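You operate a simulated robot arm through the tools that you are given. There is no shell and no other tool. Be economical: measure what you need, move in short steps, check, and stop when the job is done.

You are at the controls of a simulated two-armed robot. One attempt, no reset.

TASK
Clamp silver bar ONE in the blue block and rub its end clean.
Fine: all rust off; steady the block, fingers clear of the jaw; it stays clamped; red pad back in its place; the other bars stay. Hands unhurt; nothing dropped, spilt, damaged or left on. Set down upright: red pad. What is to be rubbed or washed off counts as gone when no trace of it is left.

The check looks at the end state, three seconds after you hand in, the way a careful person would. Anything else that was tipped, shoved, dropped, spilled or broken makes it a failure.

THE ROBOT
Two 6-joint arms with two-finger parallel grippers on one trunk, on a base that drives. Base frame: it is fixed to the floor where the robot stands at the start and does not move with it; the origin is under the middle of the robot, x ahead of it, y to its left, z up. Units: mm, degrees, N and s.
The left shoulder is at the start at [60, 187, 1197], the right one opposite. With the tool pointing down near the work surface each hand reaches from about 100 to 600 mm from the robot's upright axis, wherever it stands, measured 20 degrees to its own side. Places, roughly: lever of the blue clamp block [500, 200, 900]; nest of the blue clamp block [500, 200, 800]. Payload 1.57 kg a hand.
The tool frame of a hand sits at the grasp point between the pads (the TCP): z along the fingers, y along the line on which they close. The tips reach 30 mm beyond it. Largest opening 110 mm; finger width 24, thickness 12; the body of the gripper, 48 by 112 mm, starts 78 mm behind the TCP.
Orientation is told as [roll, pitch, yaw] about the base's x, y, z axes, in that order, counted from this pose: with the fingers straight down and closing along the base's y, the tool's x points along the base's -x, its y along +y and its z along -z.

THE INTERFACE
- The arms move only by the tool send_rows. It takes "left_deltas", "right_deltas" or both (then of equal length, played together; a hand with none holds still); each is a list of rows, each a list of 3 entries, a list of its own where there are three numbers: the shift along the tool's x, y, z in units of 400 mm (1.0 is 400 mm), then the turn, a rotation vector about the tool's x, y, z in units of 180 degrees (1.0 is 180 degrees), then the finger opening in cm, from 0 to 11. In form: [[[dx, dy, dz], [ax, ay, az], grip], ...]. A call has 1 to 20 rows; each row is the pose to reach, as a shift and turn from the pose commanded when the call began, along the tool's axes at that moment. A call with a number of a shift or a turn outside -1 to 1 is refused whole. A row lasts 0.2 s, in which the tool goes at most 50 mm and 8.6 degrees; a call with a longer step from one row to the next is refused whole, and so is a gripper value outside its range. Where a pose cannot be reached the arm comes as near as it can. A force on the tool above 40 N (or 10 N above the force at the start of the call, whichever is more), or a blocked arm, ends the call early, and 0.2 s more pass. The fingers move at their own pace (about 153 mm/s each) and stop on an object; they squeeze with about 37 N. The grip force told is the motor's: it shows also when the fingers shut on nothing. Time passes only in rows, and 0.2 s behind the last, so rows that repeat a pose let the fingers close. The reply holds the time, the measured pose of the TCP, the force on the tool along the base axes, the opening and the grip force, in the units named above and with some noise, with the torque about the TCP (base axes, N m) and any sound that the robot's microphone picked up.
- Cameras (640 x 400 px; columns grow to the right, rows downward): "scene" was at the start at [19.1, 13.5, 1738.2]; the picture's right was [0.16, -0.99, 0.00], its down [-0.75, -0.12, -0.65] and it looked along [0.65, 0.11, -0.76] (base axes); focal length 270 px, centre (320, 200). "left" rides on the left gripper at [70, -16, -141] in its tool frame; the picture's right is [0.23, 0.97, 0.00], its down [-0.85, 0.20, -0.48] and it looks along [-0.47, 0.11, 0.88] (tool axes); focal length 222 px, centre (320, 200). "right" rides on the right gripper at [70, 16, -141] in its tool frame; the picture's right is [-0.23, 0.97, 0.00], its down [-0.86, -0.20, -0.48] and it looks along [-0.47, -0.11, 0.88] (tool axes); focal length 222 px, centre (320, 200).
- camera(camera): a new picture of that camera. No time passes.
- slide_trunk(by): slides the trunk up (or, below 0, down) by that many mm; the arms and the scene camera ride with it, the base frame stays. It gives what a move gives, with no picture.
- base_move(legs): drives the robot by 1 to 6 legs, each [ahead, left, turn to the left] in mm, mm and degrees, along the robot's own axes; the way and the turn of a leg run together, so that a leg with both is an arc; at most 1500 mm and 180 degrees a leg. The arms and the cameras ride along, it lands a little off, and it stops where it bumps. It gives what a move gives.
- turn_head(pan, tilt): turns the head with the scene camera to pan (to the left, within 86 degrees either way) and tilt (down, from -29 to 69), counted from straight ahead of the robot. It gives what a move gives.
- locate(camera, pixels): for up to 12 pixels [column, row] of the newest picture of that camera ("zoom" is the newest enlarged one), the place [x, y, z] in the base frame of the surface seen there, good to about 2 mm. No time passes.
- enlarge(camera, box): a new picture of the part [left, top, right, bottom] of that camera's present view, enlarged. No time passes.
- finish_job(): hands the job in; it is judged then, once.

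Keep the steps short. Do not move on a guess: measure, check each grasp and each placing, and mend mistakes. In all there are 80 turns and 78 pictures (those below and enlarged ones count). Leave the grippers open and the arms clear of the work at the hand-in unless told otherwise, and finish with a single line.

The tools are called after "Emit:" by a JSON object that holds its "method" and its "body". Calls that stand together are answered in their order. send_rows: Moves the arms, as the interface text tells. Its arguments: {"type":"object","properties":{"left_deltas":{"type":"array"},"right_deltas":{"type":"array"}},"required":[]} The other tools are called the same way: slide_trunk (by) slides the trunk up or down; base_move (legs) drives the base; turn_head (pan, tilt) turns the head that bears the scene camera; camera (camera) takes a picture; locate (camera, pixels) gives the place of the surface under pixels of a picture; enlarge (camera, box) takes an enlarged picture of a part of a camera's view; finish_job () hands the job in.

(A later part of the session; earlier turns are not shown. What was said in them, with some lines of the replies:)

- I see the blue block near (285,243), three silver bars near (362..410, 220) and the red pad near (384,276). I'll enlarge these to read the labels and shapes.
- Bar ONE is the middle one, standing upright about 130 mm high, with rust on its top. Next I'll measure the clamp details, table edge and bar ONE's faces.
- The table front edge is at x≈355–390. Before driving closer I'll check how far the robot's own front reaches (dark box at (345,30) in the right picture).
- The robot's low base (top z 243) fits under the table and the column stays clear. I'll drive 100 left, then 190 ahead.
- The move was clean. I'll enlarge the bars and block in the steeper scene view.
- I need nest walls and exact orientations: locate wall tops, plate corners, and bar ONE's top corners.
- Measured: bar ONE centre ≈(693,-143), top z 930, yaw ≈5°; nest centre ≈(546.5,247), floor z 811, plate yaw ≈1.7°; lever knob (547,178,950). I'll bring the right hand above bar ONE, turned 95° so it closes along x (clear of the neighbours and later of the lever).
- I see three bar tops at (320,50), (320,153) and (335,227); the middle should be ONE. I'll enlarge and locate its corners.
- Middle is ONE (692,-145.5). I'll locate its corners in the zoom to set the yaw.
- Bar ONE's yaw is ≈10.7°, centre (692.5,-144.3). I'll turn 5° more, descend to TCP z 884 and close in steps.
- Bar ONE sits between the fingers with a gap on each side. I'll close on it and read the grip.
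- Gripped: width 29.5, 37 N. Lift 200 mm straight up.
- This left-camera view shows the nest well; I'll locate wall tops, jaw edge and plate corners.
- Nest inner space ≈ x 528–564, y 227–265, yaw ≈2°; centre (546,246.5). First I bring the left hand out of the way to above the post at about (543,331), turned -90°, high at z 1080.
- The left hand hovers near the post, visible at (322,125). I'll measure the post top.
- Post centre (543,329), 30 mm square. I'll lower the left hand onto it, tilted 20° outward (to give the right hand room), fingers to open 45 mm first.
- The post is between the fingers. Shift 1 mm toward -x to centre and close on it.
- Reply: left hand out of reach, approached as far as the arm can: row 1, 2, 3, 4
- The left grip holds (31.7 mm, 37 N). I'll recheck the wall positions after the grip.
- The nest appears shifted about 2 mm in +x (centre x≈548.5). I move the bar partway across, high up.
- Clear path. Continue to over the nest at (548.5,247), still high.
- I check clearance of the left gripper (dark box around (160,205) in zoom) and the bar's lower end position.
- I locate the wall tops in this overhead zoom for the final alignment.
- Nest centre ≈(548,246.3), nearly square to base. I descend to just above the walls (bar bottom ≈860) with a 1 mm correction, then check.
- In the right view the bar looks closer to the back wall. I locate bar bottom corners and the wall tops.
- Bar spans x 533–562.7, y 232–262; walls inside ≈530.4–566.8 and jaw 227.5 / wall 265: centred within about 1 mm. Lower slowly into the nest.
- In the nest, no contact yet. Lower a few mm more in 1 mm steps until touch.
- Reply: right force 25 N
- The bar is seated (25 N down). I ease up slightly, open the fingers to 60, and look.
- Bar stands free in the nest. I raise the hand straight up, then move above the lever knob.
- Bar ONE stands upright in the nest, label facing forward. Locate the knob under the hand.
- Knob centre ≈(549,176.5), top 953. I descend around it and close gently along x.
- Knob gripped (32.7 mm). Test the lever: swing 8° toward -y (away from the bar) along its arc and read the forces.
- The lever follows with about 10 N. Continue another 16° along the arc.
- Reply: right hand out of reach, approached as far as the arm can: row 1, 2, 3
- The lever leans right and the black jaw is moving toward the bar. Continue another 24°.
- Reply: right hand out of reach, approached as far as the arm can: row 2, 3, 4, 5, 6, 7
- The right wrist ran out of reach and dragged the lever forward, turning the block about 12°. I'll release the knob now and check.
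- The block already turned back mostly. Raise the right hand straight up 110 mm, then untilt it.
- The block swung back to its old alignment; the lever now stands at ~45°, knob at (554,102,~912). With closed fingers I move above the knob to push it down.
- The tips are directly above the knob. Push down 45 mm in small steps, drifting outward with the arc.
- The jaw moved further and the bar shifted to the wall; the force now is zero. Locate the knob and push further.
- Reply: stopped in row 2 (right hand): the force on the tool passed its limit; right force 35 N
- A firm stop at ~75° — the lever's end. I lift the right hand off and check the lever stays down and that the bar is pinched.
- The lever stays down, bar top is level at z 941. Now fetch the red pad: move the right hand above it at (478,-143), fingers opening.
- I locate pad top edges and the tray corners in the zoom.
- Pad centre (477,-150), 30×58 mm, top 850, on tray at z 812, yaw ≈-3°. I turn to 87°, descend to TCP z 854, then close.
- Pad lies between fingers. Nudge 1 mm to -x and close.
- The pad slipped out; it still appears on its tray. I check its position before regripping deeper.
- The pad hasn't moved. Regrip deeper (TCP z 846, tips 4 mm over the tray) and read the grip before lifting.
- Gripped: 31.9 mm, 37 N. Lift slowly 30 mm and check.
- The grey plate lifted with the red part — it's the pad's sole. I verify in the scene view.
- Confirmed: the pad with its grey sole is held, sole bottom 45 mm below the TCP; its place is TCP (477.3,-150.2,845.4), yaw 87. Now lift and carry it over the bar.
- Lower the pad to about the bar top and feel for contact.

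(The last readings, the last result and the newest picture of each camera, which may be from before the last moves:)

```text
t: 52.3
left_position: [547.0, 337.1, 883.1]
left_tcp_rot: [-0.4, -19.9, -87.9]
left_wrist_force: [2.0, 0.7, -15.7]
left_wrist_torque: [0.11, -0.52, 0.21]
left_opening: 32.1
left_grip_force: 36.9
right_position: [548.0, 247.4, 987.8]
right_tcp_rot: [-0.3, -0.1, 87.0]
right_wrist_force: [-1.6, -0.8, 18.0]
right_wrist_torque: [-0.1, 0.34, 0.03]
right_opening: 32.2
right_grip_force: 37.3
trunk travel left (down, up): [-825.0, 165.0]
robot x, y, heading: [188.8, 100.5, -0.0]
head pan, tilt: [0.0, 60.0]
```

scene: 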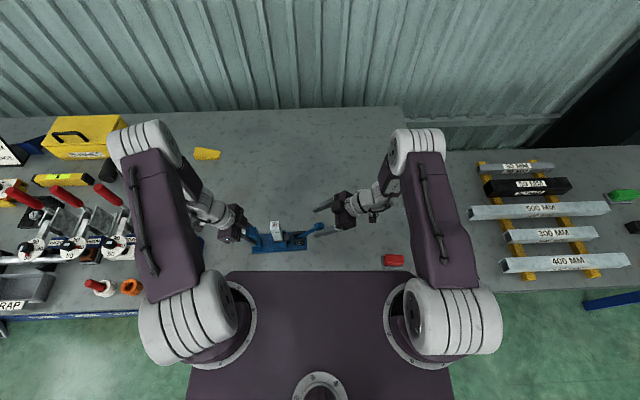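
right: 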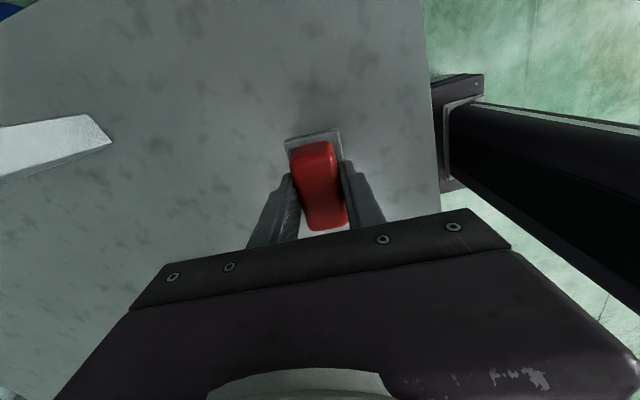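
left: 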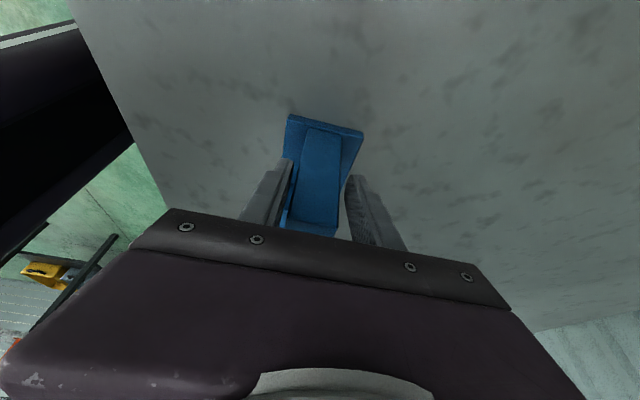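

Contact at 18 N. Ease slightly and rub back and forth, mainly along y (the clamp direction), with small x offsets.

Emit:
{"method": "send_rows", "body": {"right_deltas": [[[0, 0, -0.001], [0, 0, 0], 0], [[0.035, 0, -0.001], [0, 0, 0], 0], [[-0.035, 0, -0.001], [0, 0, 0], 0], [[0.035, 0.01, -0.001], [0, 0, 0], 0], [[-0.035, 0.01, -0.001], [0, 0, 0], 0], [[0.035, 0.01, -0.001], [0, 0, 0], 0], [[-0.035, -0.01, -0.001], [0, 0, 0], 0], [[0.035, -0.01, -0.001], [0, 0, 0], 0], [[-0.035, -0.01, -0.001], [0, 0, 0], 0], [[0.035, 0, -0.001], [0, 0, 0], 0], [[-0.035, 0, -0.001], [0, 0, 0], 0], [[0.035, 0, -0.001], [0, 0, 0], 0], [[-0.035, 0.01, -0.001], [0, 0, 0], 0], [[0.035, 0.01, -0.001], [0, 0, 0], 0], [[-0.035, -0.01, -0.001], [0, 0, 0], 0], [[0.035, -0.01, -0.001], [0, 0, 0], 0], [[-0.035, 0, -0.001], [0, 0, 0], 0], [[0.035, 0, -0.001], [0, 0, 0], 0], [[0, 0, -0.001], [0, 0, 0], 0]]}}

```text
t: 56.3
left_position: [545.1, 335.8, 883.1]
left_tcp_rot: [-0.4, -19.8, -88.0]
left_wrist_force: [-0.3, 3.4, -5.9]
left_wrist_torque: [-0.35, -0.63, -0.33]
left_opening: 32.0
left_grip_force: 37.2
right_position: [547.2, 247.1, 986.3]
right_tcp_rot: [-0.3, -0.1, 86.9]
right_wrist_force: [0.1, -4.3, 12.6]
right_wrist_torque: [-0.36, 0.15, 0.02]
right_opening: 31.7
right_grip_force: 36.5
trunk travel left (down, up): [-825.0, 165.0]
robot x, y, heading: [187.1, 103.0, 0.0]
head pan, tilt: [0.0, 60.0]
```

Good steady contact (12.6 N). One more rub set, then lift and look.

Emit:
{"method": "send_rows", "body": {"right_deltas": [[[0.035, 0, 0], [0, 0, 0], 0], [[-0.035, 0, 0], [0, 0, 0], 0], [[0.035, 0.012, 0], [0, 0, 0], 0], [[-0.035, 0.012, 0], [0, 0, 0], 0], [[0.035, -0.012, 0], [0, 0, 0], 0], [[-0.035, -0.012, 0], [0, 0, 0], 0], [[0.035, 0, 0], [0, 0, 0], 0], [[-0.035, 0, 0], [0, 0, 0], 0], [[0.035, 0.012, 0], [0, 0, 0], 0], [[-0.035, -0.012, 0], [0, 0, 0], 0], [[0.035, 0, 0], [0, 0, 0], 0], [[-0.035, 0, 0], [0, 0, 0], 0], [[0, 0, 0], [0, 0, 0], 0], [[0, 0, -0.04], [0, 0, 0], 0], [[0, 0, -0.12], [0, 0, 0], 0], [[0.06, 0, -0.14], [0, 0, 0], 0], [[0.17, 0, -0.14], [0, 0, 0], 0], [[0.28, 0, -0.14], [0, 0, 0], 0], [[0.28, 0, -0.14], [0, 0, 0], 0]]}}

Emit:
{"method": "enlarge", "body": {"camera": "scene", "box": [240, 200, 320, 260]}}

```text
t: 60.3
left_position: [546.0, 336.1, 883.5]
left_tcp_rot: [-0.5, -19.9, -87.8]
left_wrist_force: [0.6, -1.3, 5.0]
left_wrist_torque: [0.51, -0.36, -0.06]
left_opening: 31.9
left_grip_force: 36.9
right_position: [540.8, 134.1, 1042.3]
right_tcp_rot: [-0.3, -0.1, 86.9]
right_wrist_force: [-0.4, 0.2, -1.6]
right_wrist_torque: [0.01, 0.01, 0.0]
right_opening: 31.9
right_grip_force: 37.1
trunk travel left (down, up): [-825.0, 165.0]
robot x, y, heading: [189.5, 101.7, -0.2]
head pan, tilt: [0.0, 60.0]
```

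```text
6.67 times, centred on (280, 230) of scene
```

zoom: 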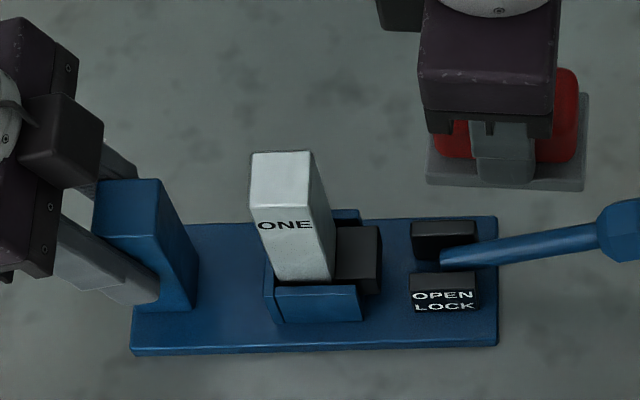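

The top looks clean. Closest zoom to check for any trace.

Emit:
{"method": "enlarge", "body": {"camera": "scene", "box": [266, 214, 286, 230]}}

```text
16.00 times, centred on (276, 222) of scene
```

zoom: 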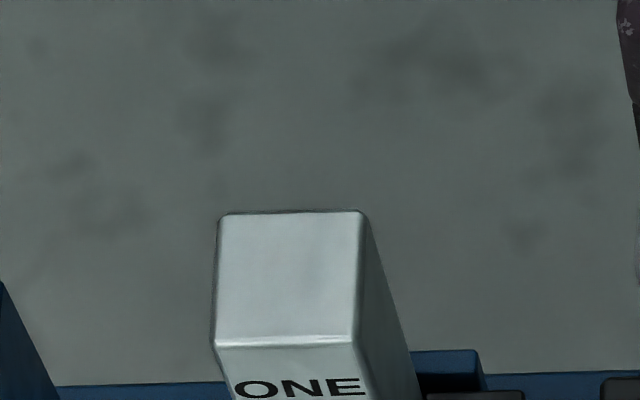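

Clean, no trace. Now carry the pad back above its place at (477.3,-150.2), high.

Emit:
{"method": "send_rows", "body": {"right_deltas": [[[0.07, 0.0119, 0], [0, 0, 0], 0], [[0.17, 0.029, 0], [0, 0, 0], 0], [[0.28, 0.0477, 0], [0, 0, 0], 0], [[0.39, 0.0665, 0], [0, 0, 0], 0], [[0.5, 0.0852, 0], [0, 0, 0], 0], [[0.6, 0.1023, 0], [0, 0, 0], 0], [[0.68, 0.1159, 0], [0, 0, 0], 0], [[0.7187, 0.1225, 0], [0, 0, 0], 0], [[0.7187, 0.1225, 0.1], [0, 0, 0], 0], [[0.7187, 0.1225, 0.2], [0, 0, 0], 0], [[0.7187, 0.1225, 0.3], [0, 0, 0], 0], [[0.7187, 0.1225, 0.4], [0, 0, 0], 0], [[0.7187, 0.1225, 0.4], [0, 0, 0], 0]]}}

Emit:
{"method": "camera", "body": {"camera": "right"}}

Emit:
{"method": "locate", "body": {"camera": "right", "pixels": [[288, 142], [336, 131], [312, 138]]}}

```text
t: 63.1
left_position: [547.1, 336.6, 883.4]
left_tcp_rot: [-0.4, -19.9, -87.8]
left_wrist_force: [-1.6, 0.1, 3.6]
left_wrist_torque: [0.68, -0.19, 0.0]
left_opening: 31.6
left_grip_force: 37.1
right_position: [478.7, -150.1, 883.0]
right_tcp_rot: [-0.3, -0.1, 87.0]
right_wrist_force: [0.3, -0.6, -1.1]
right_wrist_torque: [0.03, -0.02, -0.01]
right_opening: 32.1
right_grip_force: 37.2
trunk travel left (down, up): [-825.0, 165.0]
robot x, y, heading: [188.6, 98.1, 0.4]
head pan, tilt: [0.0, 60.0]
```

```text
15 pictures are left
```

right: 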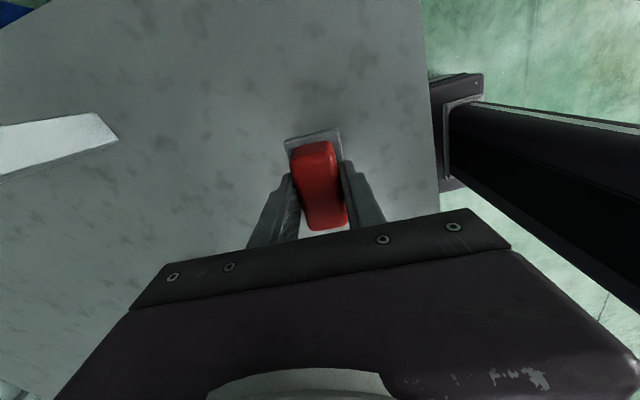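

```text
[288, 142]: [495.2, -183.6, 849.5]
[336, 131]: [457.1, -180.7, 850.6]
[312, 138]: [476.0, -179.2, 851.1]
```

Aligned within 1 mm. Lower 38 mm gently to the table.

Emit:
{"method": "send_rows", "body": {"right_deltas": [[[0, 0, 0.03], [0, 0, 0], 0], [[0, 0, 0.06], [0, 0, 0], 0], [[0, 0, 0.08], [0, 0, 0], 0], [[0, 0, 0.09], [0, 0, 0], 0], [[0, 0, 0.094], [0, 0, 0], 0], [[0, 0, 0.094], [0, 0, 0], 0]]}}

```text
t: 64.5
left_position: [546.1, 337.1, 881.9]
left_tcp_rot: [-0.5, -19.9, -87.8]
left_wrist_force: [0.2, -0.2, -3.5]
left_wrist_torque: [0.53, -0.11, -0.03]
left_opening: 32.0
left_grip_force: 37.3
right_position: [478.6, -149.6, 845.4]
right_tcp_rot: [-0.2, -0.2, 87.0]
right_wrist_force: [-0.9, -3.9, 16.7]
right_wrist_torque: [0.04, 0.45, 0.04]
right_opening: 32.2
right_grip_force: 37.2
trunk travel left (down, up): [-825.0, 165.0]
robot x, y, heading: [188.1, 99.6, 0.0]
head pan, tilt: [0.0, 60.0]
```

Pad is on the table (17 N). Ease, open both hands, then withdraw both straight back along their fingers.

Emit:
{"method": "send_rows", "body": {"right_deltas": [[[0, 0, -0.0025], [0, 0, 0], 0], [[0, 0, -0.0025], [0, 0, 0], 4], [[0, 0, -0.0025], [0, 0, 0], 6], [[0, 0, -0.0025], [0, 0, 0], 6], [[0, 0, -0.04], [0, 0, 0], 6], [[0, 0, -0.13], [0, 0, 0], 6], [[0, 0, -0.23], [0, 0, 0], 6], [[0, 0, -0.33], [0, 0, 0], 8], [[0, 0, -0.42], [0, 0, 0], 8], [[0, 0, -0.42], [0, 0, 0], 8]], "left_deltas": [[[0, 0, 0], [0, 0, 0], 0], [[0, 0, 0], [0, 0, 0], 4], [[0, 0, 0], [0, 0, 0], 6], [[0, 0, 0], [0, 0, 0], 6], [[0, 0, -0.04], [0, 0, 0], 6], [[0, 0, -0.12], [0, 0, 0], 6], [[0, 0, -0.22], [0, 0, 0], 6], [[0, 0, -0.32], [0, 0, 0], 8], [[0, 0, -0.4], [0, 0, 0], 8], [[0, 0, -0.4], [0, 0, 0], 8]]}}

Emit:
{"method": "camera", "body": {"camera": "scene"}}

Emit:
{"method": "camera", "body": {"camera": "right"}}

Emit:
{"method": "enlarge", "body": {"camera": "scene", "box": [230, 200, 350, 275]}}

```text
t: 66.7
left_position: [546.3, 390.0, 1032.2]
left_tcp_rot: [-0.6, -19.9, -87.9]
left_wrist_force: [0.4, -0.3, 0.2]
left_wrist_torque: [0.0, 0.01, 0.01]
left_opening: 79.7
left_grip_force: 0.0
right_position: [478.4, -149.8, 1012.0]
right_tcp_rot: [-0.1, 0.1, 86.9]
right_wrist_force: [1.3, -0.4, 0.0]
right_wrist_torque: [0.03, -0.02, 0.0]
right_opening: 80.1
right_grip_force: 0.0
trunk travel left (down, up): [-825.0, 165.0]
robot x, y, heading: [189.5, 104.2, 0.3]
head pan, tilt: [0.0, 60.0]
```

```text
14 pictures are left
```

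scene: 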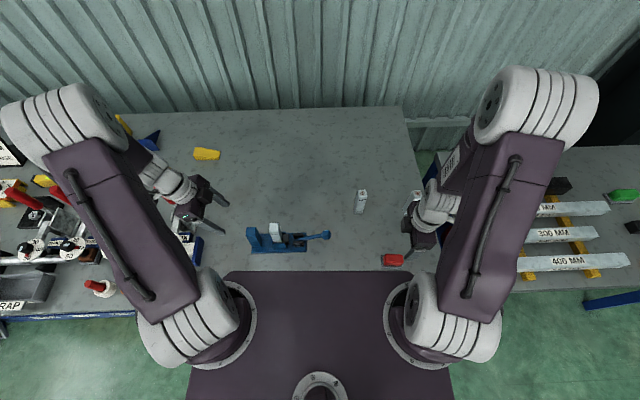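

```text
13 pictures are left
```

right: 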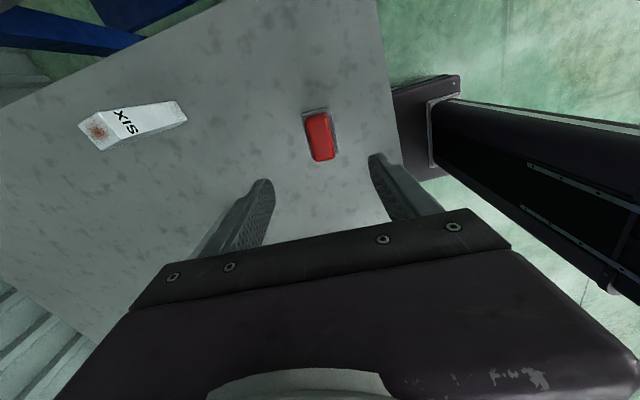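

```text
5.33 times, centred on (290, 238) of scene
```

zoom: 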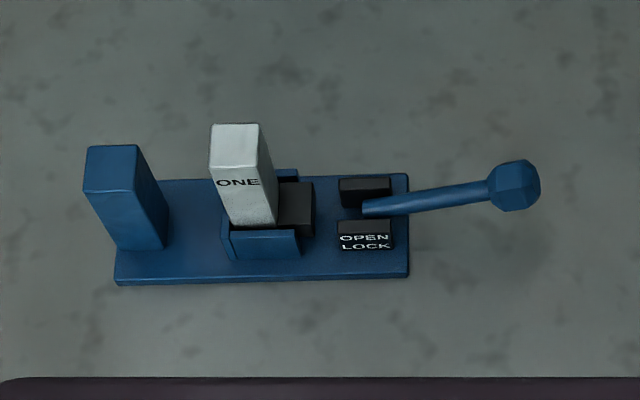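

Everything stands: bar clamped and clean, lever down, pad back. A final check of positions: bar uprightness, pad, and neighbours.

Emit:
{"method": "locate", "body": {"camera": "zoom", "pixels": [[215, 130], [255, 130], [235, 150], [296, 190], [105, 165], [118, 275], [404, 270], [515, 180], [255, 215], [240, 195]]}}

Emit:
{"method": "enlarge", "body": {"camera": "right", "box": [280, 90, 360, 170]}}

Emit:
{"method": "locate", "body": {"camera": "zoom", "pixels": [[230, 120], [365, 85], [405, 305], [320, 230]]}}

Emit:
{"method": "enlarge", "body": {"camera": "scene", "box": [266, 214, 296, 254]}}

Emit:
{"method": "enlarge", "body": {"camera": "scene", "box": [340, 175, 436, 235]}}

```text
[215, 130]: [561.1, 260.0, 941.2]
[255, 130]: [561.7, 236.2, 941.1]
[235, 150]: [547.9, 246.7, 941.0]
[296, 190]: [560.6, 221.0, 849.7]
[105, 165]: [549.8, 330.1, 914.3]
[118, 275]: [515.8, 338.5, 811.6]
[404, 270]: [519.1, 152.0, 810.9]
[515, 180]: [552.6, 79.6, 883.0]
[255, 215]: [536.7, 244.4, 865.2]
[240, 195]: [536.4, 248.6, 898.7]
```

```text
5.00 times, centred on (320, 130) of right
```

zoom: 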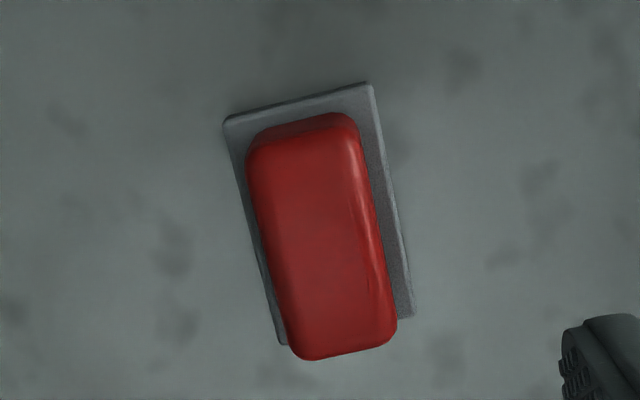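

```text
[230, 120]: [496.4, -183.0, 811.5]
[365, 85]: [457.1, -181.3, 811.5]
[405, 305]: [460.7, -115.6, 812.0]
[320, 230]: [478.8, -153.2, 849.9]
```

```text
10.00 times, centred on (281, 234) of scene
```

zoom: 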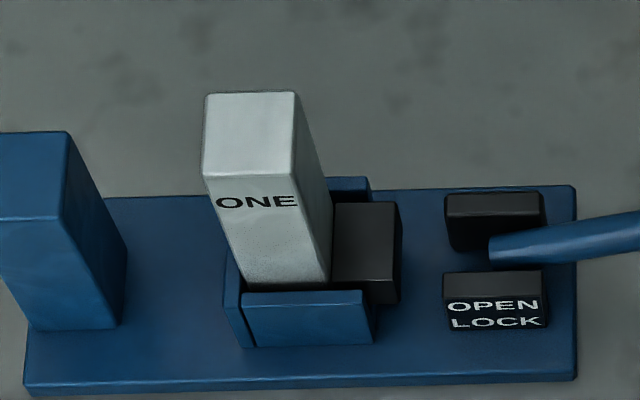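

```text
6.67 times, centred on (388, 205) of scene
```

zoom: 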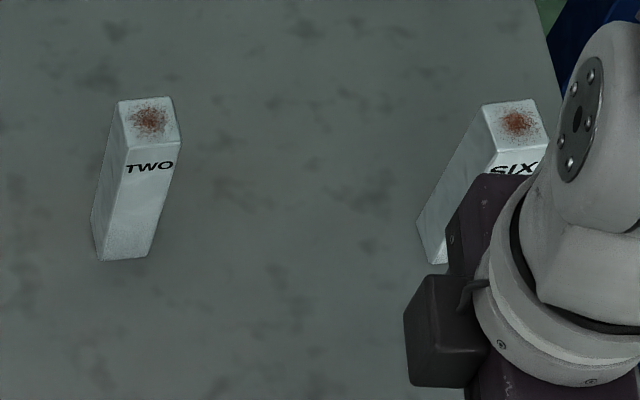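

All checks are good: the bar is clean and clamped, the lever is at LOCK, the pad is within about 1 mm of its place, and TWO and SIX still stand where they were. Handing in.

Emit:
{"method": "finish_job", "body": {}}

```text
The job is handed in.
```

Bar ONE is clamped in the blue block with all the rust off its end, the red pad is back in its place, and bars TWO and SIX were not moved; while I was locking the lever the block turned about 12°, then swung back to within a few mm of where it was.
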